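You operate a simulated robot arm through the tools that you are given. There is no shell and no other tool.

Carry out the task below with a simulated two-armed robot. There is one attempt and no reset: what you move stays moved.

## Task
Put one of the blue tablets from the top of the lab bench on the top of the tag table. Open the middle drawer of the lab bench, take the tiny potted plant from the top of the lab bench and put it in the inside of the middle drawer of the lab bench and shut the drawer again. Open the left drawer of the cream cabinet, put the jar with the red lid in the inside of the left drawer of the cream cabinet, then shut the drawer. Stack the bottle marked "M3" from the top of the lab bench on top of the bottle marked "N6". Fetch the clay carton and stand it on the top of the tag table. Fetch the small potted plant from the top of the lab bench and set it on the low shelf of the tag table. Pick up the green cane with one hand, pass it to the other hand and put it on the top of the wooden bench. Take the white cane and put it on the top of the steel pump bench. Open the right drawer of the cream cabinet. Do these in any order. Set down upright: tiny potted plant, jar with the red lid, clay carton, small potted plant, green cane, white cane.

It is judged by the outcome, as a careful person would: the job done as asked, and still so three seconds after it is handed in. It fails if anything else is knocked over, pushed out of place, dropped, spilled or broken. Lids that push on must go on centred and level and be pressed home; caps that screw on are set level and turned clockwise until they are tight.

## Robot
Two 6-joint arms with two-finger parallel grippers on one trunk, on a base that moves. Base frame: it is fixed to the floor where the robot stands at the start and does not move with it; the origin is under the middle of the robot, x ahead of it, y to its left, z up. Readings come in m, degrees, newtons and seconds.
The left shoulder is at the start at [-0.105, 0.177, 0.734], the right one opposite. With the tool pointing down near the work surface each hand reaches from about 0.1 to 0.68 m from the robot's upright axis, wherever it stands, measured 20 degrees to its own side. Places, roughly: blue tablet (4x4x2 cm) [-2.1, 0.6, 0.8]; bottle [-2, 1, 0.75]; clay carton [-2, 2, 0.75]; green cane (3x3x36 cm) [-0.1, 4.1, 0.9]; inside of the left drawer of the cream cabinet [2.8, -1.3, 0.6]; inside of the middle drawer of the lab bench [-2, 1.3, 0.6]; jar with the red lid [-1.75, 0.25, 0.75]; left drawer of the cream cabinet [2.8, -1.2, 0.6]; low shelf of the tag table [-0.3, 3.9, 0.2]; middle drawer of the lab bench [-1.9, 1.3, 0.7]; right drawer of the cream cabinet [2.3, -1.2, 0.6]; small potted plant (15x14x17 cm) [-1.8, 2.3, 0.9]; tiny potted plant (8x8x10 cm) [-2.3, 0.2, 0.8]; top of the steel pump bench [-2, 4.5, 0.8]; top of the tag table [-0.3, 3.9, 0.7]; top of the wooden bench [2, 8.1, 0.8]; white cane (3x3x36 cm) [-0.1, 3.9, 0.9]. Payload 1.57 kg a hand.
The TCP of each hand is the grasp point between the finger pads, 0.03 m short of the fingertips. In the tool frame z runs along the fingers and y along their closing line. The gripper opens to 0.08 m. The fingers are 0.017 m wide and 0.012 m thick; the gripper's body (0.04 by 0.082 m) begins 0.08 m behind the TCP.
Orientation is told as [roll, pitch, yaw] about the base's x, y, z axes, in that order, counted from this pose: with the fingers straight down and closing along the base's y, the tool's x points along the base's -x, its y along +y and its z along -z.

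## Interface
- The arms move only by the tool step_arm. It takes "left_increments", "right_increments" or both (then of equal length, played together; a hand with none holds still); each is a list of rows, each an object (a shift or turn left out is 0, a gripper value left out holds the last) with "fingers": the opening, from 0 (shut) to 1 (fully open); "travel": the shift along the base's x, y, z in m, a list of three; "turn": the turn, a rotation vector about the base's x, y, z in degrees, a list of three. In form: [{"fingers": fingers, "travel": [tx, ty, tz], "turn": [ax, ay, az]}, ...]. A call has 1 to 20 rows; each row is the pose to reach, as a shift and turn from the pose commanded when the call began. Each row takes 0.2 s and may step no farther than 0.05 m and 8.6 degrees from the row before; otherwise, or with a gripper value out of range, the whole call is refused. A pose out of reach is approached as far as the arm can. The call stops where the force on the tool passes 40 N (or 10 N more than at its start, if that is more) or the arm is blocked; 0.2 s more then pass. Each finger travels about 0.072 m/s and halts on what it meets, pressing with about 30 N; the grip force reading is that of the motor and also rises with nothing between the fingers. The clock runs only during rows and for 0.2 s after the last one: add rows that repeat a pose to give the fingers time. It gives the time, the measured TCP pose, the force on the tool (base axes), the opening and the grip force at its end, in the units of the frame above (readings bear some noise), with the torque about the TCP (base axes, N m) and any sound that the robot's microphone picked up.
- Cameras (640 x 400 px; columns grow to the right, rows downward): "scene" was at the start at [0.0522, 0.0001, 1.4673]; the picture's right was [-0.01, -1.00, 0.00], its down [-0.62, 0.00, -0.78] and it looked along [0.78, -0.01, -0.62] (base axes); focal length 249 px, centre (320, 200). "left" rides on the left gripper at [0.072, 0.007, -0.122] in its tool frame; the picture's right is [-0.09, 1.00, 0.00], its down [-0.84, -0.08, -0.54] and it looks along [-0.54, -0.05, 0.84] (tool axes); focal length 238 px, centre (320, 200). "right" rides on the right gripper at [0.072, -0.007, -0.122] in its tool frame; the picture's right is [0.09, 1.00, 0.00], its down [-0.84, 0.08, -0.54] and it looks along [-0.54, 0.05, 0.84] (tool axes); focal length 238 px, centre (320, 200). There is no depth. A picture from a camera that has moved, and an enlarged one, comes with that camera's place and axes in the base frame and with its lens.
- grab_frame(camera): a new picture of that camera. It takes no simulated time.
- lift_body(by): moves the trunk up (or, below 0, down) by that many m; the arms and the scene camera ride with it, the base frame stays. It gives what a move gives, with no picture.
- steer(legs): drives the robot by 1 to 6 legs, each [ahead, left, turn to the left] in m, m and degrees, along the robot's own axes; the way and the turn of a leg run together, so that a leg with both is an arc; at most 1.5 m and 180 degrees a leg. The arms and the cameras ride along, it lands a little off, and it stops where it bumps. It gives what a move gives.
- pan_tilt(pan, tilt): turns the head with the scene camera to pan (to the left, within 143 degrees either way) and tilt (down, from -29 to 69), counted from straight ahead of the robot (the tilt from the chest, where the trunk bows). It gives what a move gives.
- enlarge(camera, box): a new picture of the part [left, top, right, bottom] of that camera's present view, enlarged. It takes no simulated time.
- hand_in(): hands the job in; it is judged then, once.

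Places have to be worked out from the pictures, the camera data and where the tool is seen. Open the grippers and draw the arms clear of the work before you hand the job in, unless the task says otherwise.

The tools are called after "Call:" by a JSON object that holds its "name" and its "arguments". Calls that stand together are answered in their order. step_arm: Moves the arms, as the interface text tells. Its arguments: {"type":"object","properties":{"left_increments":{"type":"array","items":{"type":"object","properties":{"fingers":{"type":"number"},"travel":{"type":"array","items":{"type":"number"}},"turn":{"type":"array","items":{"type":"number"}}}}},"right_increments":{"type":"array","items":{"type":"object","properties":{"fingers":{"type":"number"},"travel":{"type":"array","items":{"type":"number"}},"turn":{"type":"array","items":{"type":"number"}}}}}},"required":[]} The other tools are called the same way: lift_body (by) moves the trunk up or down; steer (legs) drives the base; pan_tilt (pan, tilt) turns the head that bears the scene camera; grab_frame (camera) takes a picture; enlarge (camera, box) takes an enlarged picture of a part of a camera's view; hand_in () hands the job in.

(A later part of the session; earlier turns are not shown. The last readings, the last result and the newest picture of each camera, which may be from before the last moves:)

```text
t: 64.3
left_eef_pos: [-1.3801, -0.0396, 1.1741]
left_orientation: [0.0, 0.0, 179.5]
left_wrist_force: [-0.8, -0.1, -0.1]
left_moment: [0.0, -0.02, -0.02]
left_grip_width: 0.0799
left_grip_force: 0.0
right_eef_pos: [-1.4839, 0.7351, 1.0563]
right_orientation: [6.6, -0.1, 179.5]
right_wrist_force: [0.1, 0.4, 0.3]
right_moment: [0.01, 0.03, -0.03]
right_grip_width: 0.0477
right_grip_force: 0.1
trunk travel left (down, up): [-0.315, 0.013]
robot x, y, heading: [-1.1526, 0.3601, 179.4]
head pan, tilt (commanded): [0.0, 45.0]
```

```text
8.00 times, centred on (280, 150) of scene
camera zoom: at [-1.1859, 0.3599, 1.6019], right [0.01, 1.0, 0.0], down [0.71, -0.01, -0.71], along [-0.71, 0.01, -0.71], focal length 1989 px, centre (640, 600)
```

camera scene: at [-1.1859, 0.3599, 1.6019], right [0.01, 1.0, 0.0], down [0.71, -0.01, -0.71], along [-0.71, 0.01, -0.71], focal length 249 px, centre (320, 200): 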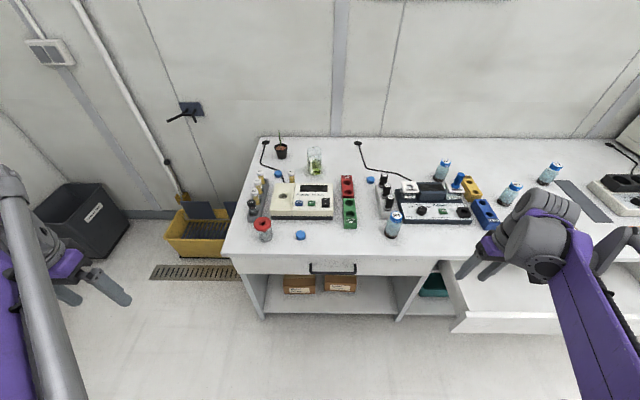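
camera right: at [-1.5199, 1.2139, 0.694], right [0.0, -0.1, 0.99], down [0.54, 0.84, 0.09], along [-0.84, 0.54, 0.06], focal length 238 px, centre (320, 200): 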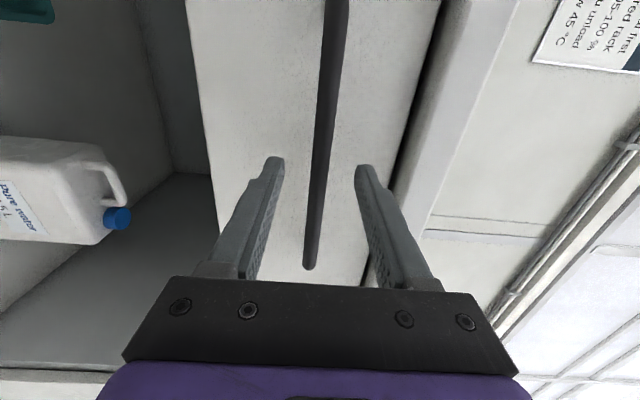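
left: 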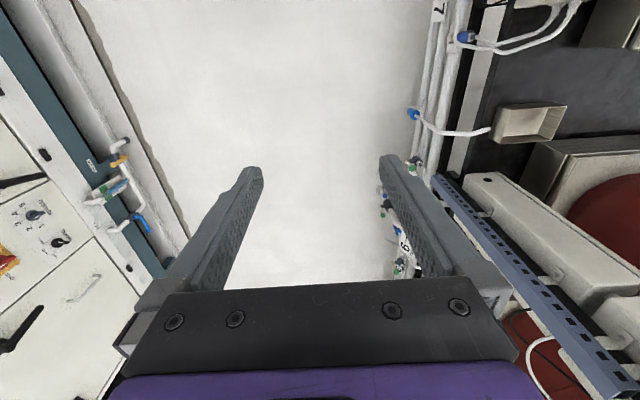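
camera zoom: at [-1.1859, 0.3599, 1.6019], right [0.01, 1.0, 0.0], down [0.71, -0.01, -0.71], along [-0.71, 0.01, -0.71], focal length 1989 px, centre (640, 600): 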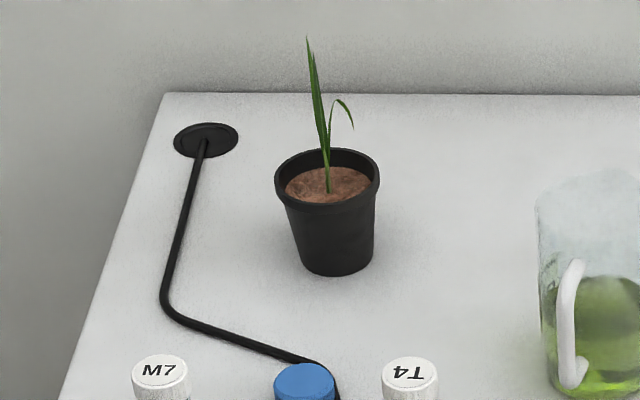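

The pot stands at about [-2.315, 0.17], rim z≈0.874, ~6 cm wide at mid-height. I'll tilt the left gripper 45° toward the bench and extend above the bench (z≈1.05) to learn how far it reaches.

Call:
{"name": "step_arm", "arguments": {"left_increments": [{"travel": [-0.02, 0.03, -0.02], "turn": [0, 7.5, 0]}, {"travel": [-0.05, 0.06, -0.04], "turn": [0, 15, 0]}, {"travel": [-0.08, 0.09, -0.06], "turn": [0, 22.5, 0]}, {"travel": [-0.11, 0.12, -0.08], "turn": [0, 30, 0]}, {"travel": [-0.14, 0.15, -0.1], "turn": [0, 37.5, 0]}, {"travel": [-0.18, 0.18, -0.11], "turn": [0, 45, 0]}, {"travel": [-0.22, 0.2, -0.12], "turn": [0, 45, 0]}, {"travel": [-0.26, 0.21, -0.12], "turn": [0, 45, 0]}, {"travel": [-0.3, 0.21, -0.12], "turn": [0, 45, 0]}, {"travel": [-0.34, 0.21, -0.12], "turn": [0, 45, 0]}, {"travel": [-0.38, 0.21, -0.12], "turn": [0, 45, 0]}, {"travel": [-0.42, 0.21, -0.12], "turn": [0, 45, 0]}, {"travel": [-0.46, 0.21, -0.12], "turn": [0, 45, 0]}, {"travel": [-0.5, 0.21, -0.12], "turn": [0, 45, 0]}, {"travel": [-0.54, 0.21, -0.12], "turn": [0, 45, 0]}, {"travel": [-0.58, 0.21, -0.12], "turn": [0, 45, 0]}, {"travel": [-0.62, 0.21, -0.12], "turn": [0, 45, 0]}]}}

Call:
{"name": "grab_frame", "arguments": {"camera": "scene"}}

Call:
{"name": "grab_frame", "arguments": {"camera": "left"}}

```text
refused: row 6 steps farther than a row can; nothing moved
```

```text
taken
camera scene: at [-1.1859, 0.3599, 1.6019], right [0.01, 1.0, 0.0], down [0.71, -0.01, -0.71], along [-0.71, 0.01, -0.71], focal length 249 px, centre (320, 200)
```

scene: 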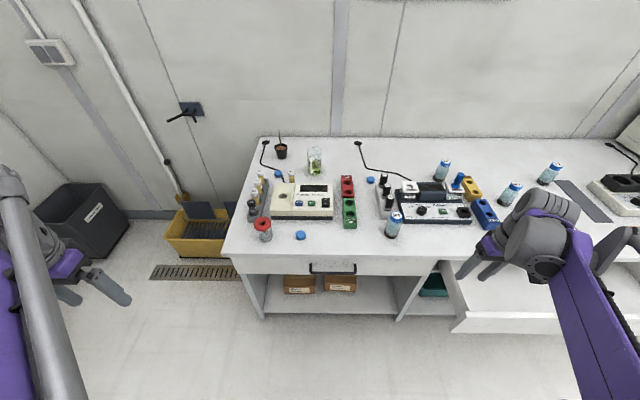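

```text
taken
camera left: at [-1.3106, -0.045, 1.2965], right [-0.1, -1.0, 0.0], down [-0.84, 0.08, 0.54], along [-0.54, 0.05, -0.84], focal length 238 px, centre (320, 200)
```

left: 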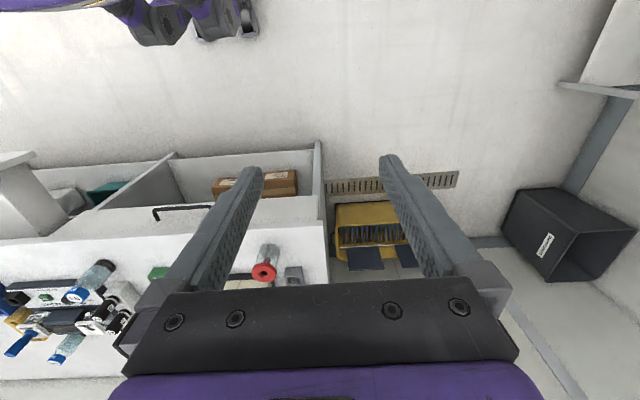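

One row was slightly too long; I resend with smaller steps.

Call:
{"name": "step_arm", "arguments": {"left_increments": [{"travel": [-0.02, 0.03, -0.02], "turn": [0, 7.5, 0]}, {"travel": [-0.05, 0.06, -0.04], "turn": [0, 15, 0]}, {"travel": [-0.08, 0.09, -0.06], "turn": [0, 22.5, 0]}, {"travel": [-0.11, 0.12, -0.08], "turn": [0, 30, 0]}, {"travel": [-0.14, 0.15, -0.1], "turn": [0, 37.5, 0]}, {"travel": [-0.17, 0.18, -0.11], "turn": [0, 45, 0]}, {"travel": [-0.21, 0.2, -0.12], "turn": [0, 45, 0]}, {"travel": [-0.25, 0.21, -0.12], "turn": [0, 45, 0]}, {"travel": [-0.29, 0.21, -0.12], "turn": [0, 45, 0]}, {"travel": [-0.33, 0.21, -0.12], "turn": [0, 45, 0]}, {"travel": [-0.37, 0.21, -0.12], "turn": [0, 45, 0]}, {"travel": [-0.41, 0.21, -0.12], "turn": [0, 45, 0]}, {"travel": [-0.45, 0.21, -0.12], "turn": [0, 45, 0]}, {"travel": [-0.49, 0.21, -0.12], "turn": [0, 45, 0]}, {"travel": [-0.53, 0.21, -0.12], "turn": [0, 45, 0]}, {"travel": [-0.57, 0.21, -0.12], "turn": [0, 45, 0]}, {"travel": [-0.61, 0.21, -0.12], "turn": [0, 45, 0]}, {"travel": [-0.65, 0.21, -0.12], "turn": [0, 45, 0]}, {"travel": [-0.69, 0.21, -0.12], "turn": [0, 45, 0]}]}}

Call:
{"name": "grab_frame", "arguments": {"camera": "scene"}}

Call:
{"name": "grab_frame", "arguments": {"camera": "left"}}

```text
t: 68.3
left_eef_pos: [-2.0106, 0.1711, 1.0474]
left_orientation: [0.4, -44.9, 179.5]
left_wrist_force: [0.7, 0.1, -0.5]
left_moment: [-0.03, -0.03, 0.01]
left_grip_width: 0.08
left_grip_force: 0.0
left hand out of reach, approached as far as the arm can: row 18, 19
right_eef_pos: [-1.4834, 0.7354, 1.057]
right_orientation: [6.5, -0.2, 179.5]
right_wrist_force: [1.3, -0.9, 0.4]
right_moment: [0.0, 0.01, 0.0]
right_grip_width: 0.0481
right_grip_force: 0.0
trunk travel left (down, up): [-0.315, 0.013]
robot x, y, heading: [-1.1518, 0.3572, 179.7]
head pan, tilt (commanded): [0.0, 45.0]
```

```text
taken
camera scene: at [-1.1852, 0.3601, 1.6019], right [0.01, 1.0, 0.0], down [0.71, -0.01, -0.71], along [-0.71, 0.01, -0.71], focal length 249 px, centre (320, 200)
```

scene: 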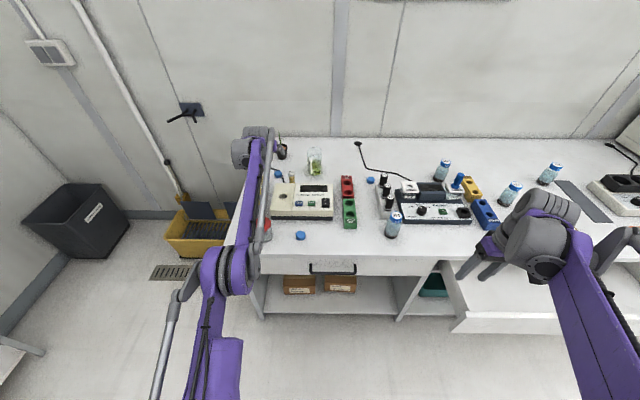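

```text
taken
camera left: at [-1.8759, 0.1657, 1.0835], right [-0.07, -1.0, 0.07], down [-0.21, 0.08, 0.97], along [-0.98, 0.05, -0.21], focal length 238 px, centre (320, 200)
```

left: 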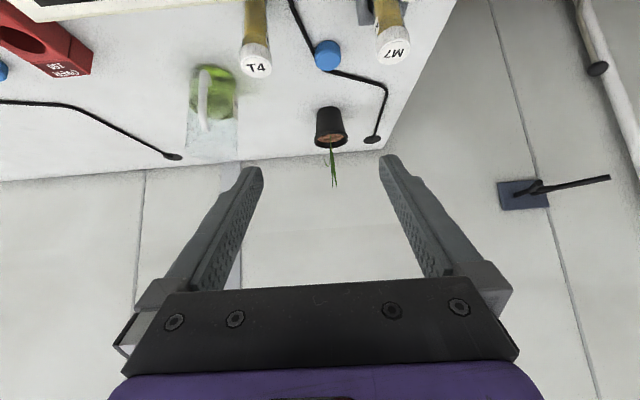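

At 45° tilt the hand reaches 0.86 m from the axis, so standing at x≈-1.48 suffices. I'll pull the arm back a bit, then drive forward 0.32 m with care.

Call:
{"name": "step_arm", "arguments": {"left_increments": [{"travel": [0.04, 0, 0]}, {"travel": [0.08, 0, 0]}, {"travel": [0.12, 0, 0.0]}]}}

Call:
{"name": "steer", "arguments": {"legs": [[0.2, 0, 0.4]]}}

Call:
{"name": "pan_tilt", "arguments": {"pan": 0, "tilt": 69}}

Call:
{"name": "grab_frame", "arguments": {"camera": "scene"}}

```text
t: 69.1
left_eef_pos: [-1.8889, 0.1724, 1.0496]
left_orientation: [0.4, -45.1, 179.4]
left_wrist_force: [0.4, 0.5, -0.2]
left_moment: [-0.01, 0.01, 0.02]
left_grip_width: 0.0799
left_grip_force: 0.0
right_eef_pos: [-1.4836, 0.734, 1.057]
right_orientation: [6.5, -0.3, 179.4]
right_wrist_force: [-0.2, 0.0, 0.3]
right_moment: [-0.01, 0.03, 0.01]
right_grip_width: 0.048
right_grip_force: 0.0
trunk travel left (down, up): [-0.315, 0.013]
robot x, y, heading: [-1.1508, 0.3565, 179.7]
head pan, tilt (commanded): [0.0, 45.0]
```

```text
t: 70.7
left_eef_pos: [-2.0901, 0.1655, 1.0501]
left_orientation: [0.4, -45.1, 179.8]
left_wrist_force: [1.1, -0.4, -1.3]
left_moment: [-0.01, -0.02, -0.02]
left_grip_width: 0.0804
left_grip_force: 0.1
right_eef_pos: [-1.6873, 0.7325, 1.0562]
right_orientation: [6.6, -0.2, 180.0]
right_wrist_force: [0.1, -0.3, -0.7]
right_moment: [-0.01, -0.01, 0.01]
right_grip_width: 0.0479
right_grip_force: 0.1
trunk travel left (down, up): [-0.315, 0.013]
robot x, y, heading: [-1.3515, 0.3575, -180.0]
head pan, tilt (commanded): [0.0, 45.0]
```

```text
t: 71.6
left_eef_pos: [-2.0889, 0.1637, 1.0494]
left_orientation: [0.4, -44.9, 180.0]
left_wrist_force: [0.7, -0.6, 0.5]
left_moment: [0.01, -0.03, -0.03]
left_grip_width: 0.0798
left_grip_force: 0.0
right_eef_pos: [-1.6884, 0.732, 1.0579]
right_orientation: [6.6, -0.2, 180.0]
right_wrist_force: [-0.6, 0.3, -0.5]
right_moment: [-0.05, 0.0, 0.01]
right_grip_width: 0.0483
right_grip_force: 0.1
trunk travel left (down, up): [-0.315, 0.013]
robot x, y, heading: [-1.3524, 0.3627, -180.1]
head pan, tilt (commanded): [0.0, 68.8]
```

```text
taken
camera scene: at [-1.3604, 0.3602, 1.5731], right [0.0, 1.0, 0.0], down [0.93, 0.0, -0.36], along [-0.36, 0.0, -0.93], focal length 249 px, centre (320, 200)
```

scene: 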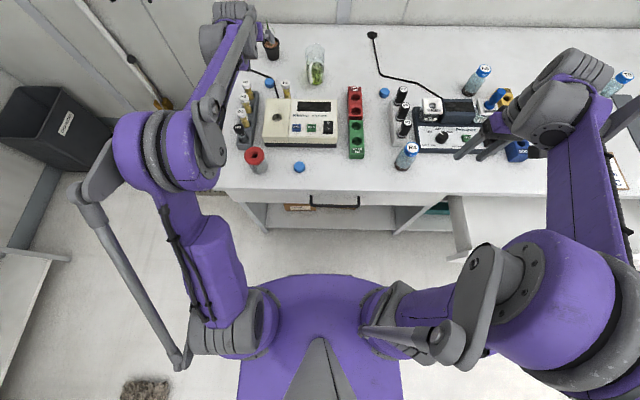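

Clearance to the bench is ample (the chest is only ~6 cm ahead of the axis). I drive another 0.13 m forward and look with the left wrist camera.

Call:
{"name": "steer", "arguments": {"legs": [[0.13, 0, 0]]}}

Call:
{"name": "grab_frame", "arguments": {"camera": "left"}}

Call:
{"name": "grab_frame", "arguments": {"camera": "scene"}}

```text
t: 72.9
left_eef_pos: [-2.2191, 0.1669, 1.05]
left_orientation: [0.4, -44.9, 179.9]
left_wrist_force: [-0.3, -1.1, -0.7]
left_moment: [0.0, 0.03, 0.0]
left_grip_width: 0.08
left_grip_force: 0.0
right_eef_pos: [-1.8165, 0.7324, 1.056]
right_orientation: [6.7, -0.2, 179.8]
right_wrist_force: [0.7, -0.1, -0.1]
right_moment: [-0.05, 0.0, 0.0]
right_grip_width: 0.0478
right_grip_force: 0.1
trunk travel left (down, up): [-0.315, 0.013]
robot x, y, heading: [-1.4808, 0.3565, 180.1]
head pan, tilt (commanded): [0.0, 68.8]
```

```text
taken
camera left: at [-2.0829, 0.1612, 1.0847], right [-0.06, -1.0, 0.07], down [-0.21, 0.08, 0.97], along [-0.98, 0.05, -0.21], focal length 238 px, centre (320, 200)
```

left: 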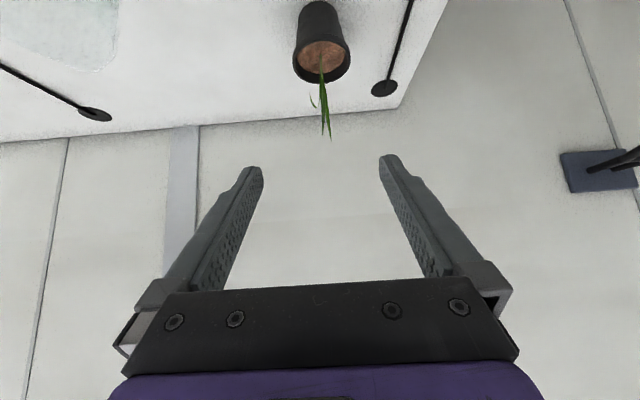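

```text
taken
camera scene: at [-1.4891, 0.3602, 1.5728], right [0.0, 1.0, 0.0], down [0.93, 0.0, -0.36], along [-0.36, 0.0, -0.93], focal length 249 px, centre (320, 200)
```

scene: 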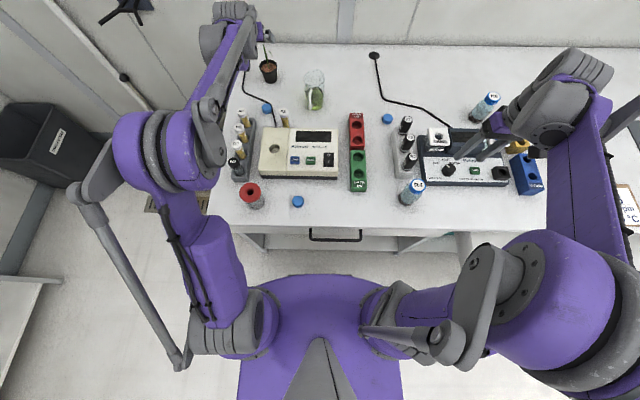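

Both views put the pot centre near [-2.315, 0.160]. I'll descend along the 45° finger direction so the open fingers straddle the pot at mid-height.

Call:
{"name": "step_arm", "arguments": {"left_increments": [{"travel": [0.003, -0.003, -0.035], "fingers": 1}, {"travel": [0.006, -0.005, -0.07], "fingers": 1}, {"travel": [0.01, -0.007, -0.102], "fingers": 1}, {"travel": [-0.011, -0.007, -0.123], "fingers": 1}, {"travel": [-0.032, -0.007, -0.144], "fingers": 1}, {"travel": [-0.053, -0.007, -0.165], "fingers": 1}]}}

Call:
{"name": "grab_frame", "arguments": {"camera": "left"}}

Call:
{"name": "enlarge", "arguments": {"camera": "scene", "box": [200, 20, 360, 120]}}

```text
t: 74.3
left_eef_pos: [-2.2726, 0.1598, 0.8834]
left_orientation: [0.4, -45.1, 179.9]
left_wrist_force: [-0.3, 0.3, 0.1]
left_moment: [0.0, -0.03, 0.01]
left_grip_width: 0.08
left_grip_force: 0.0
right_eef_pos: [-1.817, 0.7323, 1.0568]
right_orientation: [6.6, -0.2, 180.0]
right_wrist_force: [0.4, -0.7, 0.6]
right_moment: [-0.01, 0.02, 0.02]
right_grip_width: 0.0479
right_grip_force: 0.1
trunk travel left (down, up): [-0.315, 0.013]
robot x, y, heading: [-1.4771, 0.3636, 180.4]
head pan, tilt (commanded): [0.0, 68.8]
```

```text
taken
camera left: at [-2.1367, 0.1536, 0.9188], right [-0.06, -1.0, 0.07], down [-0.21, 0.08, 0.97], along [-0.98, 0.05, -0.21], focal length 238 px, centre (320, 200)
```

left: 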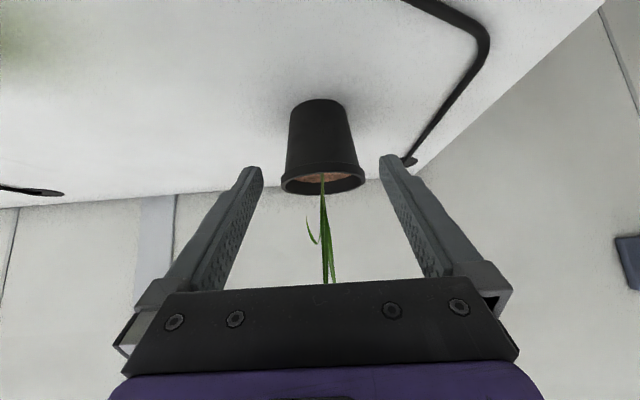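

```text
4.00 times, centred on (280, 70) of scene
camera zoom: at [-1.4909, 0.36, 1.5731], right [0.0, 1.0, 0.0], down [0.93, 0.0, -0.36], along [-0.36, 0.0, -0.93], focal length 995 px, centre (480, 720)
```

zoom: 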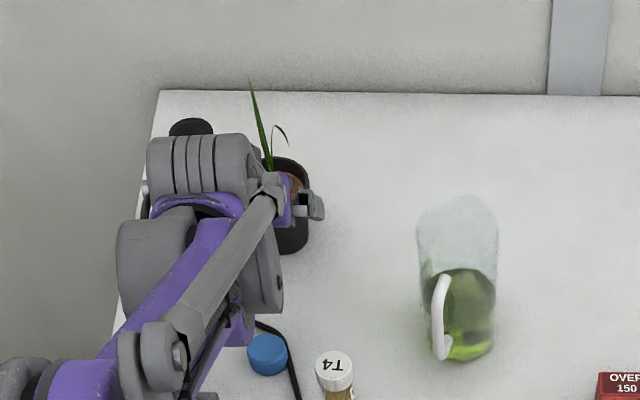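

The pot is centred between the fingers. I continue the diagonal advance ~7 cm to straddle it, then close.

Call:
{"name": "step_arm", "arguments": {"left_increments": [{"travel": [-0.017, 0, -0.017], "fingers": 1}, {"travel": [-0.034, 0, -0.034], "fingers": 1}, {"travel": [-0.05, 0, -0.048], "fingers": 1}]}}

Call:
{"name": "grab_frame", "arguments": {"camera": "left"}}

```text
t: 75.1
left_eef_pos: [-2.3227, 0.1589, 0.8363]
left_orientation: [0.4, -45.0, 179.7]
left_wrist_force: [0.2, 0.3, -0.7]
left_moment: [-0.01, 0.0, 0.03]
left_grip_width: 0.0798
left_grip_force: 0.1
right_eef_pos: [-1.816, 0.733, 1.057]
right_orientation: [6.7, -0.2, 179.9]
right_wrist_force: [0.1, 0.1, 0.2]
right_moment: [-0.01, 0.0, -0.02]
right_grip_width: 0.0481
right_grip_force: 0.0
trunk travel left (down, up): [-0.315, 0.013]
robot x, y, heading: [-1.4792, 0.3608, 180.0]
head pan, tilt (commanded): [0.0, 68.8]
```

```text
taken
camera left: at [-2.1865, 0.1535, 0.8717], right [-0.06, -1.0, 0.07], down [-0.21, 0.08, 0.97], along [-0.98, 0.05, -0.21], focal length 238 px, centre (320, 200)
```

left: 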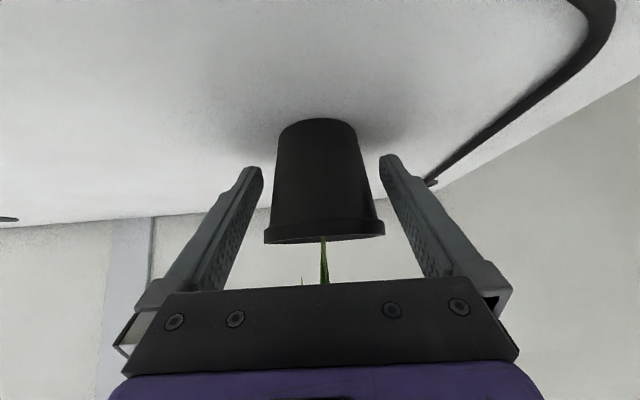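

The pot sits between the pads. Close the fingers on it.

Call:
{"name": "step_arm", "arguments": {"left_increments": [{"fingers": 0}, {"fingers": 0}, {"fingers": 0}, {"fingers": 0}]}}

Call:
{"name": "grab_frame", "arguments": {"camera": "left"}}

```text
t: 76.1
left_eef_pos: [-2.322, 0.159, 0.8373]
left_orientation: [0.4, -45.0, 179.8]
left_wrist_force: [-0.6, 0.1, 0.3]
left_moment: [-0.04, -0.01, 0.0]
left_grip_width: 0.0615
left_grip_force: 29.9
right_eef_pos: [-1.8172, 0.7329, 1.0567]
right_orientation: [6.5, -0.2, 179.9]
right_wrist_force: [-0.9, -0.6, -0.3]
right_moment: [0.02, -0.02, 0.03]
right_grip_width: 0.0481
right_grip_force: 0.2
trunk travel left (down, up): [-0.315, 0.013]
robot x, y, heading: [-1.4805, 0.3565, 179.9]
head pan, tilt (commanded): [0.0, 68.8]
```

```text
taken
camera left: at [-2.1861, 0.1534, 0.8722], right [-0.06, -1.0, 0.07], down [-0.21, 0.08, 0.97], along [-0.98, 0.05, -0.21], focal length 238 px, centre (320, 200)
```

left: 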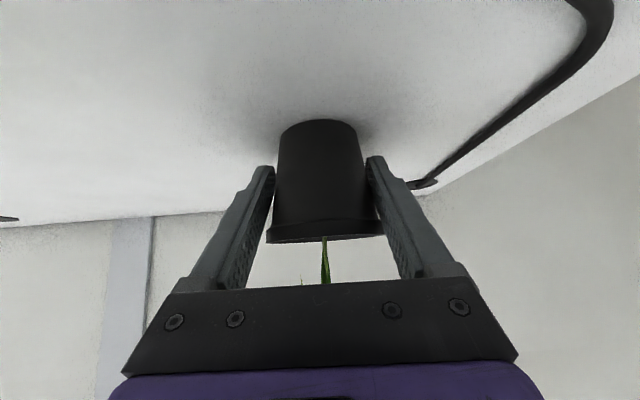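

Gripped at 61.5 mm. Lift straight up 0.2 m, then draw back over the bench.

Call:
{"name": "step_arm", "arguments": {"left_increments": [{"travel": [0, 0, 0.02]}, {"travel": [0, 0, 0.05]}, {"travel": [0, 0, 0.09]}, {"travel": [0, 0, 0.13]}, {"travel": [0, 0, 0.17]}, {"travel": [0, 0, 0.21]}, {"travel": [0.04, 0, 0.22]}, {"travel": [0.08, 0, 0.22]}, {"travel": [0.12, 0, 0.22]}, {"travel": [0.16, 0, 0.22]}, {"travel": [0.2, 0, 0.22]}, {"travel": [0.24, 0, 0.22]}, {"travel": [0.28, 0, 0.22]}]}}

Call:
{"name": "grab_frame", "arguments": {"camera": "scene"}}

```text
t: 78.9
left_eef_pos: [-2.0396, 0.1621, 1.0561]
left_orientation: [0.4, -45.1, 179.9]
left_wrist_force: [0.8, -1.2, -1.7]
left_moment: [0.0, 0.03, 0.0]
left_grip_width: 0.0611
left_grip_force: 30.1
right_eef_pos: [-1.8152, 0.7327, 1.0561]
right_orientation: [6.6, -0.2, 179.9]
right_wrist_force: [0.6, 0.2, -0.7]
right_moment: [-0.02, 0.0, 0.01]
right_grip_width: 0.0479
right_grip_force: 0.0
trunk travel left (down, up): [-0.315, 0.013]
robot x, y, heading: [-1.4835, 0.3585, 180.1]
head pan, tilt (commanded): [0.0, 68.8]
```

```text
taken
camera scene: at [-1.4884, 0.3602, 1.573], right [0.0, 1.0, 0.0], down [0.93, 0.0, -0.36], along [-0.36, 0.0, -0.93], focal length 249 px, centre (320, 200)
```

scene: 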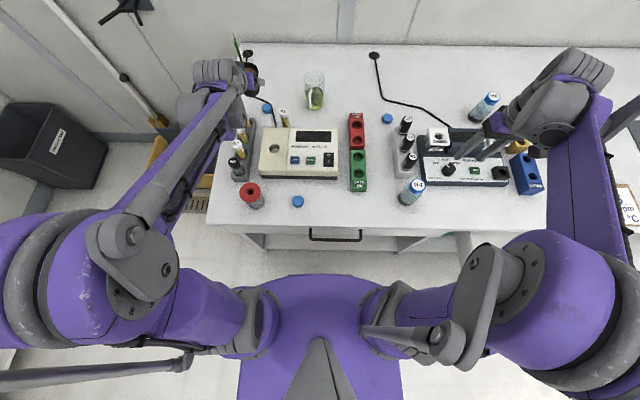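

Plant is held. Back away and strafe right to place the left hand in front of the open middle drawer.

Call:
{"name": "steer", "arguments": {"legs": [[-0.37, 0, 0], [0, -1.12, 0]]}}

Call:
{"name": "pan_tilt", "arguments": {"pan": 10, "tilt": 60}}

Call:
{"name": "grab_frame", "arguments": {"camera": "scene"}}

Call:
{"name": "grab_frame", "arguments": {"camera": "left"}}

```text
t: 90.9
left_eef_pos: [-1.6637, 1.2855, 1.0553]
left_orientation: [0.4, -45.0, 178.9]
left_wrist_force: [-1.2, -0.5, -1.7]
left_moment: [-0.03, -0.02, -0.01]
left_grip_width: 0.0608
left_grip_force: 29.6
right_eef_pos: [-1.4283, 1.8546, 1.0575]
right_orientation: [6.6, -0.2, 179.0]
right_wrist_force: [0.0, 0.2, 0.9]
right_moment: [0.03, -0.02, -0.02]
right_grip_width: 0.0483
right_grip_force: 0.0
trunk travel left (down, up): [-0.315, 0.013]
robot x, y, heading: [-1.1009, 1.4739, 178.9]
head pan, tilt (commanded): [0.0, 68.8]
```

```text
t: 91.6
left_eef_pos: [-1.6639, 1.2876, 1.0554]
left_orientation: [0.3, -44.9, 178.8]
left_wrist_force: [0.3, 0.5, -1.4]
left_moment: [-0.03, -0.02, 0.01]
left_grip_width: 0.0605
left_grip_force: 29.9
right_eef_pos: [-1.4286, 1.8547, 1.0566]
right_orientation: [6.6, -0.3, 178.9]
right_wrist_force: [0.0, 0.1, -0.7]
right_moment: [0.0, -0.01, -0.04]
right_grip_width: 0.048
right_grip_force: 0.0
trunk travel left (down, up): [-0.315, 0.013]
robot x, y, heading: [-1.0991, 1.4767, 178.9]
head pan, tilt (commanded): [10.0, 60.0]
```

```text
taken
camera scene: at [-1.1183, 1.4658, 1.5824], right [-0.16, 0.99, 0.0], down [0.86, 0.14, -0.5], along [-0.49, -0.08, -0.87], focal length 249 px, centre (320, 200)
```

scene: 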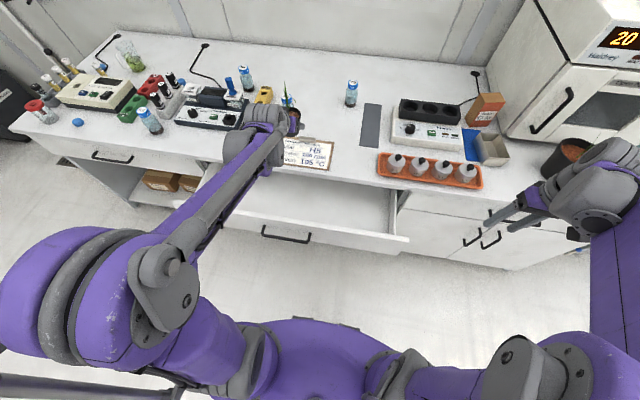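

```text
taken
camera left: at [-1.5276, 1.2798, 1.0906], right [-0.08, -0.99, 0.07], down [-0.21, 0.09, 0.97], along [-0.98, 0.06, -0.21], focal length 238 px, centre (320, 200)
```

left: 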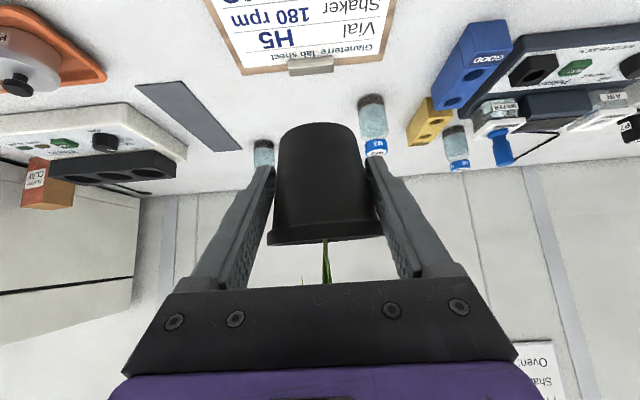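

The pot is held at 45°, so to lower it upright without the wrist camera striking the drawer front I'll yaw the tool 90° (so it extends along the drawer's width), done high above the drawer.

Call:
{"name": "step_arm", "arguments": {"left_increments": [{"travel": [0.02, 0, 0], "turn": [0, 0, 8.2]}, {"travel": [0.04, 0, 0], "turn": [0, 0, 16.4]}, {"travel": [0.06, 0, 0], "turn": [0, 0, 24.6]}, {"travel": [0.08, 0, 0], "turn": [0, 0, 32.8]}, {"travel": [0.08, 0, 0], "turn": [0, 0, 41]}, {"travel": [0.08, 0, 0], "turn": [0, 0, 49.2]}, {"travel": [0.08, 0, 0], "turn": [0, 0, 57.4]}, {"travel": [0.08, 0, 0], "turn": [0, 0, 65.6]}, {"travel": [0.08, 0, 0], "turn": [0, 0, 73.8]}, {"travel": [0.08, 0, 0], "turn": [0, 0, 82]}, {"travel": [0.08, 0, 0], "turn": [0, 0, 90]}]}}

Call:
{"name": "grab_frame", "arguments": {"camera": "scene"}}

Call:
{"name": "grab_frame", "arguments": {"camera": "left"}}

```text
t: 94.0
left_eef_pos: [-1.5847, 1.2884, 1.0551]
left_orientation: [0.4, -45.0, -91.0]
left_wrist_force: [0.0, -0.4, -0.7]
left_moment: [0.02, 0.0, 0.0]
left_grip_width: 0.0605
left_grip_force: 29.2
right_eef_pos: [-1.4285, 1.8552, 1.0568]
right_orientation: [6.6, -0.3, 178.9]
right_wrist_force: [0.1, 0.1, -0.2]
right_moment: [0.01, 0.02, -0.01]
right_grip_width: 0.0482
right_grip_force: 0.1
trunk travel left (down, up): [-0.315, 0.013]
robot x, y, heading: [-1.0985, 1.4749, 178.9]
head pan, tilt (commanded): [10.0, 60.0]
```

```text
taken
camera scene: at [-1.1191, 1.4658, 1.5825], right [-0.16, 0.99, 0.0], down [0.86, 0.14, -0.5], along [-0.49, -0.08, -0.87], focal length 249 px, centre (320, 200)
```

scene: 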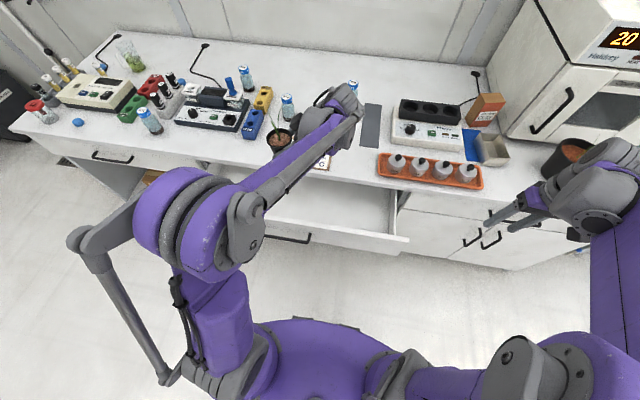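

```text
taken
camera left: at [-1.5773, 1.4251, 1.0898], right [0.99, -0.08, 0.07], down [-0.08, -0.21, 0.97], along [-0.06, -0.98, -0.21], focal length 238 px, centre (320, 200)
```

left: 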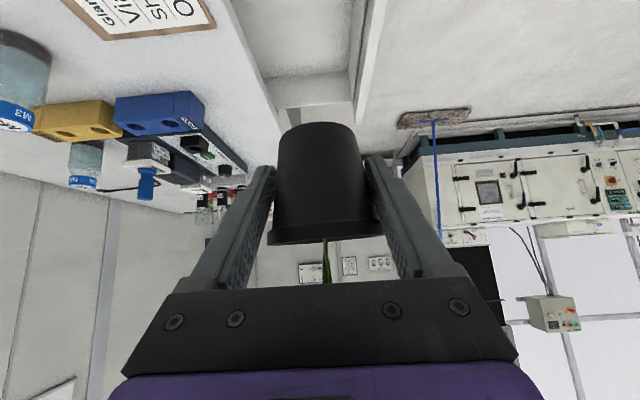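

Orientation works: the pot is upright and the tool lies along the drawer's width. The opening runs from x≈-1.68 to -1.51, so I centre at x≈-1.595 and lower the pot toward the drawer floor.

Call:
{"name": "step_arm", "arguments": {"left_increments": [{"travel": [-0.01, 0, -0.04]}, {"travel": [-0.01, 0, -0.08]}, {"travel": [-0.01, 0, -0.12]}, {"travel": [-0.01, 0, -0.16]}, {"travel": [-0.01, 0, -0.2]}, {"travel": [-0.01, 0, -0.24]}, {"travel": [-0.01, 0, -0.28]}]}}

Call:
{"name": "grab_frame", "arguments": {"camera": "left"}}

Call:
{"name": "grab_frame", "arguments": {"camera": "scene"}}

```text
t: 95.6
left_eef_pos: [-1.5935, 1.287, 0.7751]
left_orientation: [0.3, -45.0, -91.1]
left_wrist_force: [0.6, 0.4, -0.5]
left_moment: [-0.01, 0.03, 0.01]
left_grip_width: 0.0609
left_grip_force: 29.9
right_eef_pos: [-1.4299, 1.8547, 1.0574]
right_orientation: [6.6, -0.2, 178.9]
right_wrist_force: [0.0, 0.5, 0.5]
right_moment: [0.03, 0.0, -0.01]
right_grip_width: 0.0481
right_grip_force: 0.0
trunk travel left (down, up): [-0.315, 0.013]
robot x, y, heading: [-1.0993, 1.473, 178.9]
head pan, tilt (commanded): [10.0, 60.0]
```

```text
taken
camera left: at [-1.587, 1.4241, 0.8104], right [0.99, -0.08, 0.07], down [-0.09, -0.21, 0.97], along [-0.06, -0.98, -0.21], focal length 238 px, centre (320, 200)
```

left: 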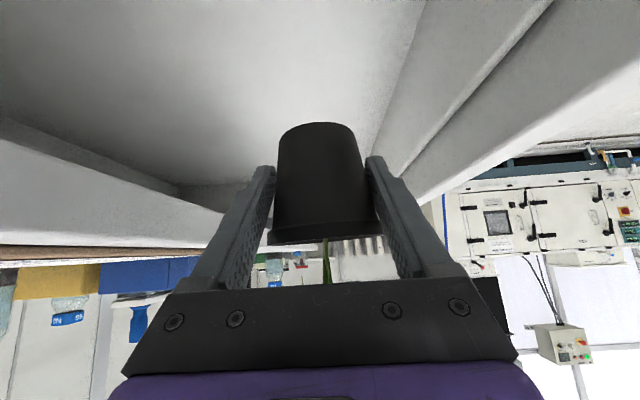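

```text
taken
camera scene: at [-1.119, 1.4657, 1.5824], right [-0.16, 0.99, 0.0], down [0.86, 0.14, -0.5], along [-0.49, -0.08, -0.87], focal length 249 px, centre (320, 200)
```

scene: 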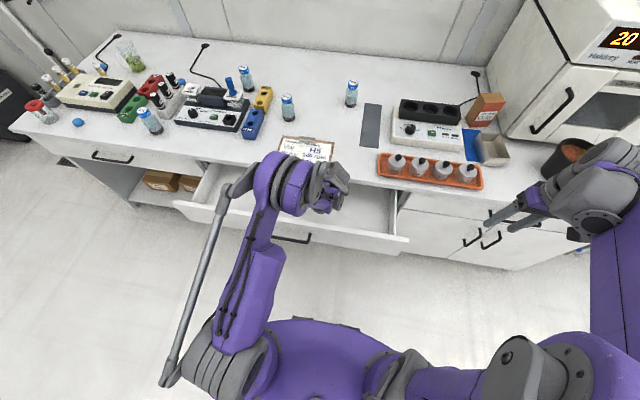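

The pot is inside the opening with clearance on both sides. Continue lowering slowly, watching for contact.

Call:
{"name": "step_arm", "arguments": {"left_increments": [{"travel": [-0.003, 0, -0.02]}, {"travel": [-0.003, 0, -0.04]}, {"travel": [-0.003, 0, -0.055]}, {"travel": [-0.003, 0, -0.065]}]}}

Call:
{"name": "grab_frame", "arguments": {"camera": "left"}}

```text
t: 96.6
left_eef_pos: [-1.5954, 1.2867, 0.7096]
left_orientation: [0.4, -44.9, -91.1]
left_wrist_force: [0.4, -0.6, -1.4]
left_moment: [0.03, -0.01, 0.0]
left_grip_width: 0.0607
left_grip_force: 29.6
right_eef_pos: [-1.4281, 1.8545, 1.0574]
right_orientation: [6.6, -0.1, 178.8]
right_wrist_force: [0.1, -0.3, 0.4]
right_moment: [0.02, -0.02, 0.03]
right_grip_width: 0.0477
right_grip_force: 0.0
trunk travel left (down, up): [-0.315, 0.013]
robot x, y, heading: [-1.0981, 1.474, 179.1]
head pan, tilt (commanded): [10.0, 60.0]
```

```text
taken
camera left: at [-1.589, 1.4245, 0.7457], right [0.99, -0.08, 0.07], down [-0.09, -0.21, 0.97], along [-0.06, -0.98, -0.21], focal length 238 px, centre (320, 200)
```

left: 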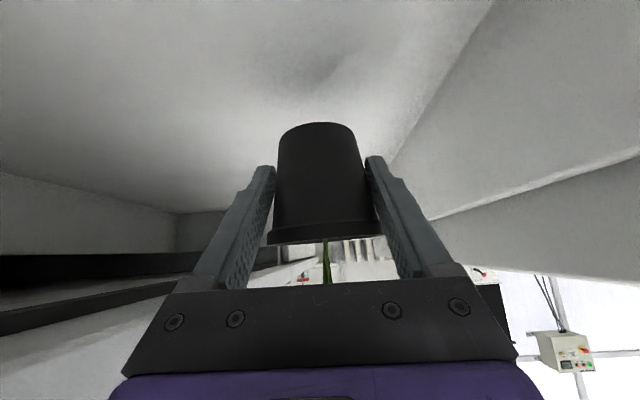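

Floor estimate z≈0.645, pot bottom ≈0.672. Lower a further ~2 cm in fine steps.

Call:
{"name": "step_arm", "arguments": {"left_increments": [{"travel": [0, 0, -0.01]}, {"travel": [0, 0, -0.016]}, {"travel": [0, 0, -0.02]}]}}

```text
t: 97.4
left_eef_pos: [-1.5954, 1.2877, 0.6905]
left_orientation: [0.4, -45.0, -91.1]
left_wrist_force: [-0.1, -0.6, -0.9]
left_moment: [0.02, 0.03, -0.01]
left_grip_width: 0.0607
left_grip_force: 30.2
right_eef_pos: [-1.4299, 1.8548, 1.0571]
right_orientation: [6.6, -0.3, 178.9]
right_wrist_force: [-0.1, -0.1, 0.3]
right_moment: [0.01, -0.01, 0.03]
right_grip_width: 0.0479
right_grip_force: 0.1
trunk travel left (down, up): [-0.315, 0.013]
robot x, y, heading: [-1.0971, 1.4752, 179.1]
head pan, tilt (commanded): [10.0, 60.0]
```

Call:
{"name": "step_arm", "arguments": {"left_increments": [{"travel": [0, 0, -0.004]}, {"travel": [0, 0, -0.008]}]}}

Call:
{"name": "grab_frame", "arguments": {"camera": "left"}}

```text
t: 98.0
left_eef_pos: [-1.5956, 1.2889, 0.6835]
left_orientation: [0.4, -45.0, -91.1]
left_wrist_force: [-0.2, -0.8, -1.3]
left_moment: [0.02, 0.0, 0.01]
left_grip_width: 0.0609
left_grip_force: 30.2
right_eef_pos: [-1.4289, 1.8549, 1.057]
right_orientation: [6.6, -0.2, 179.0]
right_wrist_force: [0.4, -0.1, -0.3]
right_moment: [0.0, 0.02, 0.01]
right_grip_width: 0.048
right_grip_force: 0.0
trunk travel left (down, up): [-0.315, 0.013]
robot x, y, heading: [-1.0998, 1.479, 179.0]
head pan, tilt (commanded): [10.0, 60.0]
```

```text
taken
camera left: at [-1.5894, 1.4257, 0.7182], right [0.99, -0.08, 0.07], down [-0.09, -0.21, 0.97], along [-0.06, -0.98, -0.21], focal length 238 px, centre (320, 200)
```

left: 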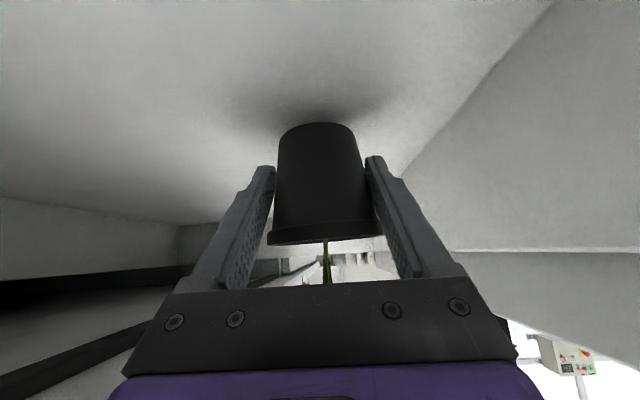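

Call:
{"name": "step_arm", "arguments": {"left_increments": [{"travel": [0, 0, -0.002]}, {"travel": [0, 0, -0.004]}]}}

```text
t: 98.6
left_eef_pos: [-1.597, 1.2868, 0.6778]
left_orientation: [0.4, -45.0, -91.1]
left_wrist_force: [-1.0, -0.6, -1.0]
left_moment: [0.0, 0.01, 0.0]
left_grip_width: 0.0607
left_grip_force: 30.4
right_eef_pos: [-1.4288, 1.8553, 1.0575]
right_orientation: [6.7, -0.2, 179.0]
right_wrist_force: [0.0, 0.0, -0.3]
right_moment: [0.0, 0.02, 0.0]
right_grip_width: 0.0478
right_grip_force: 0.0
trunk travel left (down, up): [-0.315, 0.013]
robot x, y, heading: [-1.1007, 1.477, 179.0]
head pan, tilt (commanded): [10.0, 60.0]
```

Still no contact force. Continue lowering in 2 mm steps.

Call:
{"name": "step_arm", "arguments": {"left_increments": [{"travel": [0, 0, -0.002]}, {"travel": [0, 0, -0.004]}, {"travel": [0, 0, -0.006]}]}}

Call:
{"name": "grab_frame", "arguments": {"camera": "left"}}

```text
t: 99.4
left_eef_pos: [-1.5956, 1.288, 0.6738]
left_orientation: [0.3, -45.0, -91.1]
left_wrist_force: [0.4, 0.1, -1.0]
left_moment: [0.02, 0.01, 0.01]
left_grip_width: 0.0605
left_grip_force: 30.1
right_eef_pos: [-1.4295, 1.8537, 1.0564]
right_orientation: [6.6, -0.2, 178.9]
right_wrist_force: [0.2, 0.0, -0.6]
right_moment: [0.02, -0.01, 0.01]
right_grip_width: 0.0481
right_grip_force: 0.0
trunk travel left (down, up): [-0.315, 0.013]
robot x, y, heading: [-1.0977, 1.4754, 178.9]
head pan, tilt (commanded): [10.0, 60.0]
```

```text
taken
camera left: at [-1.5891, 1.4248, 0.7088], right [0.99, -0.08, 0.07], down [-0.09, -0.21, 0.97], along [-0.06, -0.98, -0.21], focal length 238 px, centre (320, 200)
```

left: 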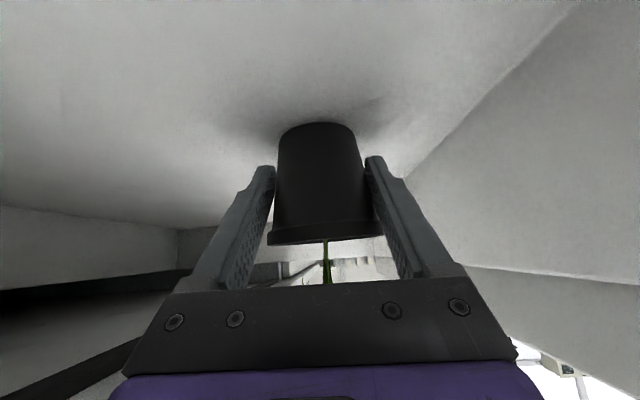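

Call:
{"name": "step_arm", "arguments": {"left_increments": [{"travel": [0, 0, -0.002]}, {"travel": [0, 0, -0.004]}]}}

```text
t: 100.0
left_eef_pos: [-1.5955, 1.2879, 0.6702]
left_orientation: [0.3, -45.1, -91.2]
left_wrist_force: [-0.5, 3.6, 8.9]
left_moment: [-0.21, -0.03, -0.01]
left_grip_width: 0.0604
left_grip_force: 30.4
right_eef_pos: [-1.4283, 1.8556, 1.0577]
right_orientation: [6.6, -0.1, 178.9]
right_wrist_force: [0.0, -1.0, -0.8]
right_moment: [0.0, 0.0, -0.03]
right_grip_width: 0.0478
right_grip_force: 0.1
trunk travel left (down, up): [-0.315, 0.013]
robot x, y, heading: [-1.0977, 1.4768, 179.0]
head pan, tilt (commanded): [10.0, 60.0]
```

Contact (9 N up). The pot is on the drawer floor; open the fingers fully and back out along the finger axis (+y, +z).

Call:
{"name": "step_arm", "arguments": {"left_increments": [{"fingers": 1}, {"fingers": 1}, {"fingers": 1}, {"fingers": 1, "travel": [0, 0.015, 0.015]}, {"fingers": 1, "travel": [0, 0.035, 0.035]}, {"fingers": 1, "travel": [0, 0.055, 0.06]}, {"fingers": 1, "travel": [0, 0.07, 0.09]}, {"fingers": 1, "travel": [0, 0.08, 0.13]}, {"fingers": 1, "travel": [0, 0.08, 0.17]}, {"fingers": 1, "travel": [0, 0.08, 0.21]}, {"fingers": 1, "travel": [0, 0.08, 0.25]}, {"fingers": 1, "travel": [0, 0.08, 0.29]}]}}

Call:
{"name": "grab_frame", "arguments": {"camera": "left"}}

Call:
{"name": "grab_frame", "arguments": {"camera": "scene"}}

```text
t: 102.6
left_eef_pos: [-1.5961, 1.3677, 0.9591]
left_orientation: [0.4, -45.0, -91.1]
left_wrist_force: [0.4, -0.7, -0.5]
left_moment: [-0.02, 0.01, 0.03]
left_grip_width: 0.08
left_grip_force: 0.0
right_eef_pos: [-1.4279, 1.8536, 1.056]
right_orientation: [6.6, -0.2, 179.0]
right_wrist_force: [0.4, 0.2, 0.1]
right_moment: [0.02, 0.01, -0.01]
right_grip_width: 0.0481
right_grip_force: 0.0
trunk travel left (down, up): [-0.315, 0.013]
robot x, y, heading: [-1.0953, 1.4767, 179.1]
head pan, tilt (commanded): [10.0, 60.0]
```

```text
taken
camera left: at [-1.5891, 1.5059, 0.9941], right [0.99, -0.08, 0.07], down [-0.08, -0.21, 0.97], along [-0.06, -0.98, -0.21], focal length 238 px, centre (320, 200)
```

left: 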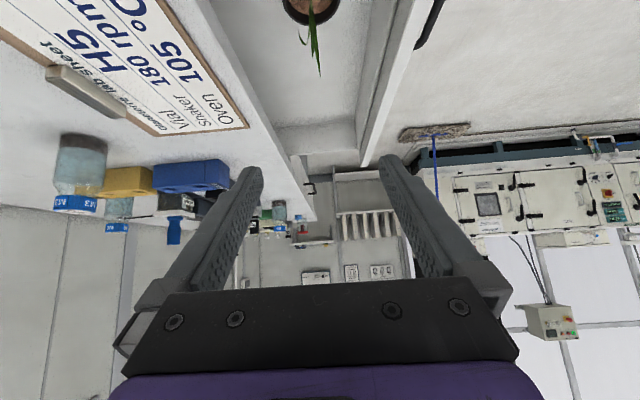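

```text
taken
camera scene: at [-1.1177, 1.4655, 1.5825], right [-0.16, 0.99, 0.0], down [0.86, 0.14, -0.5], along [-0.49, -0.08, -0.87], focal length 249 px, centre (320, 200)
```

scene: 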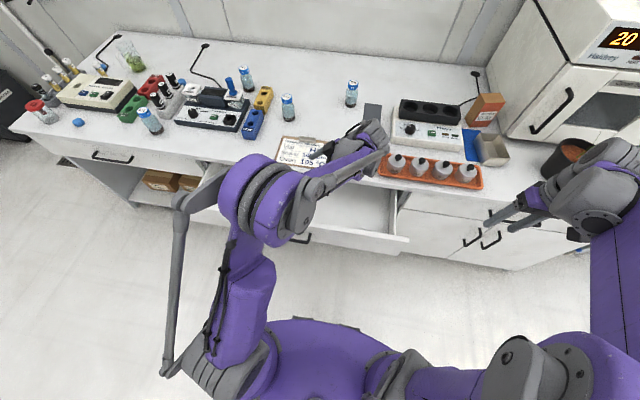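

The plant stands upright in the drawer. Now I rotate the left hand back to face the bench, close its fingers and draw it back in front of the drawer so I can push the drawer shut with the fingertips just above the handle.

Call:
{"name": "step_arm", "arguments": {"left_increments": [{"fingers": 0.5, "travel": [0.02, 0, 0.02], "turn": [0, 0, -8.2]}, {"fingers": 0, "travel": [0.04, 0, 0.04], "turn": [0, 0, -16.4]}, {"fingers": 0, "travel": [0.06, -0.01, 0.04], "turn": [0, 0, -24.6]}, {"fingers": 0, "travel": [0.08, -0.02, 0.04], "turn": [0, 0, -32.8]}, {"fingers": 0, "travel": [0.1, -0.03, 0.04], "turn": [0, 0, -41]}, {"fingers": 0, "travel": [0.12, -0.04, 0.04], "turn": [0, 0, -49.2]}, {"fingers": 0, "travel": [0.14, -0.05, 0.04], "turn": [0, 0, -57.4]}, {"fingers": 0, "travel": [0.15, -0.06, 0.04], "turn": [0, 0, -65.6]}, {"fingers": 0, "travel": [0.16, -0.07, 0.04], "turn": [0, 0, -73.8]}, {"fingers": 0, "travel": [0.17, -0.08, 0.04], "turn": [0, 0, -82]}, {"fingers": 0, "travel": [0.18, -0.088, 0.04], "turn": [0, 0, -90]}]}}

Call:
{"name": "grab_frame", "arguments": {"camera": "scene"}}

```text
t: 105.0
left_eef_pos: [-1.4151, 1.2804, 0.998]
left_orientation: [0.3, -45.2, 179.0]
left_wrist_force: [-0.6, 0.9, -0.3]
left_moment: [0.02, 0.01, 0.01]
left_grip_width: 0.0003
left_grip_force: 21.4
right_eef_pos: [-1.4282, 1.8551, 1.0583]
right_orientation: [6.6, -0.2, 178.9]
right_wrist_force: [-0.7, 0.3, 0.2]
right_moment: [0.04, -0.04, 0.0]
right_grip_width: 0.0481
right_grip_force: 0.0
trunk travel left (down, up): [-0.315, 0.013]
robot x, y, heading: [-1.0986, 1.4711, 178.8]
head pan, tilt (commanded): [10.0, 60.0]
```

```text
taken
camera scene: at [-1.118, 1.4662, 1.5825], right [-0.16, 0.99, 0.0], down [0.86, 0.14, -0.5], along [-0.49, -0.08, -0.87], focal length 249 px, centre (320, 200)
```

scene: 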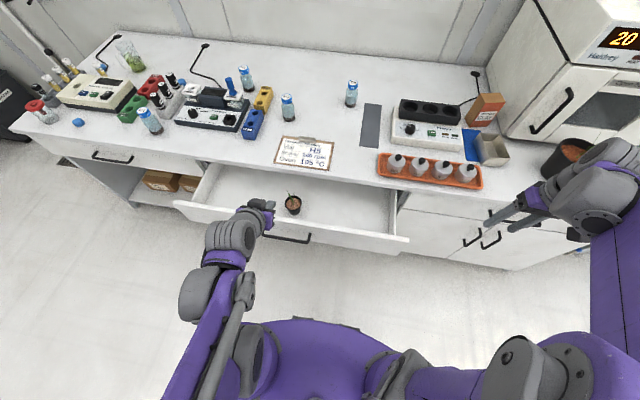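

Plant is visible standing in the drawer. Lower the closed hand in front of the drawer face, just above handle height.

Call:
{"name": "step_arm", "arguments": {"left_increments": [{"travel": [0.01, 0, -0.04]}, {"travel": [0.01, 0, -0.08]}, {"travel": [0.01, 0, -0.12]}, {"travel": [0.01, 0, -0.16]}, {"travel": [0.01, 0, -0.2]}, {"travel": [0.01, 0, -0.238]}]}}

Call:
{"name": "grab_frame", "arguments": {"camera": "left"}}

Call:
{"name": "grab_frame", "arguments": {"camera": "scene"}}

```text
t: 106.4
left_eef_pos: [-1.4359, 1.2786, 0.8936]
left_orientation: [0.3, -44.8, 178.9]
left_wrist_force: [-0.7, -0.4, -0.1]
left_moment: [-0.01, -0.02, -0.02]
left_grip_width: 0.0
left_grip_force: 20.8
left hand out of reach, approached as far as the arm can: row 3, 4, 5, 6
right_eef_pos: [-1.4294, 1.855, 1.0571]
right_orientation: [6.5, -0.2, 178.9]
right_wrist_force: [-0.1, 0.2, 0.1]
right_moment: [-0.02, -0.01, 0.0]
right_grip_width: 0.0479
right_grip_force: 0.1
trunk travel left (down, up): [-0.315, 0.013]
robot x, y, heading: [-1.101, 1.474, 179.0]
head pan, tilt (commanded): [10.0, 60.0]
```

```text
taken
camera left: at [-1.3002, 1.2717, 0.9296], right [-0.08, -0.99, 0.07], down [-0.21, 0.09, 0.97], along [-0.97, 0.06, -0.21], focal length 238 px, centre (320, 200)
```

left: 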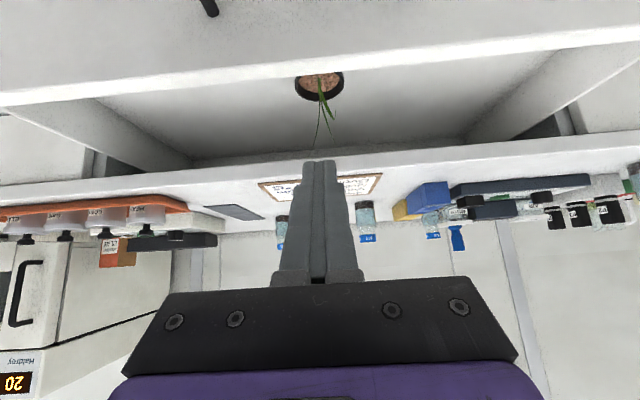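

```text
taken
camera scene: at [-1.1193, 1.4656, 1.5824], right [-0.16, 0.99, 0.0], down [0.86, 0.14, -0.5], along [-0.49, -0.08, -0.87], focal length 249 px, centre (320, 200)
```

scene: 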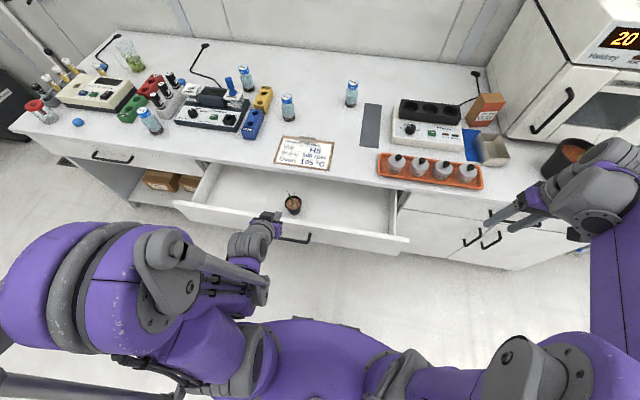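

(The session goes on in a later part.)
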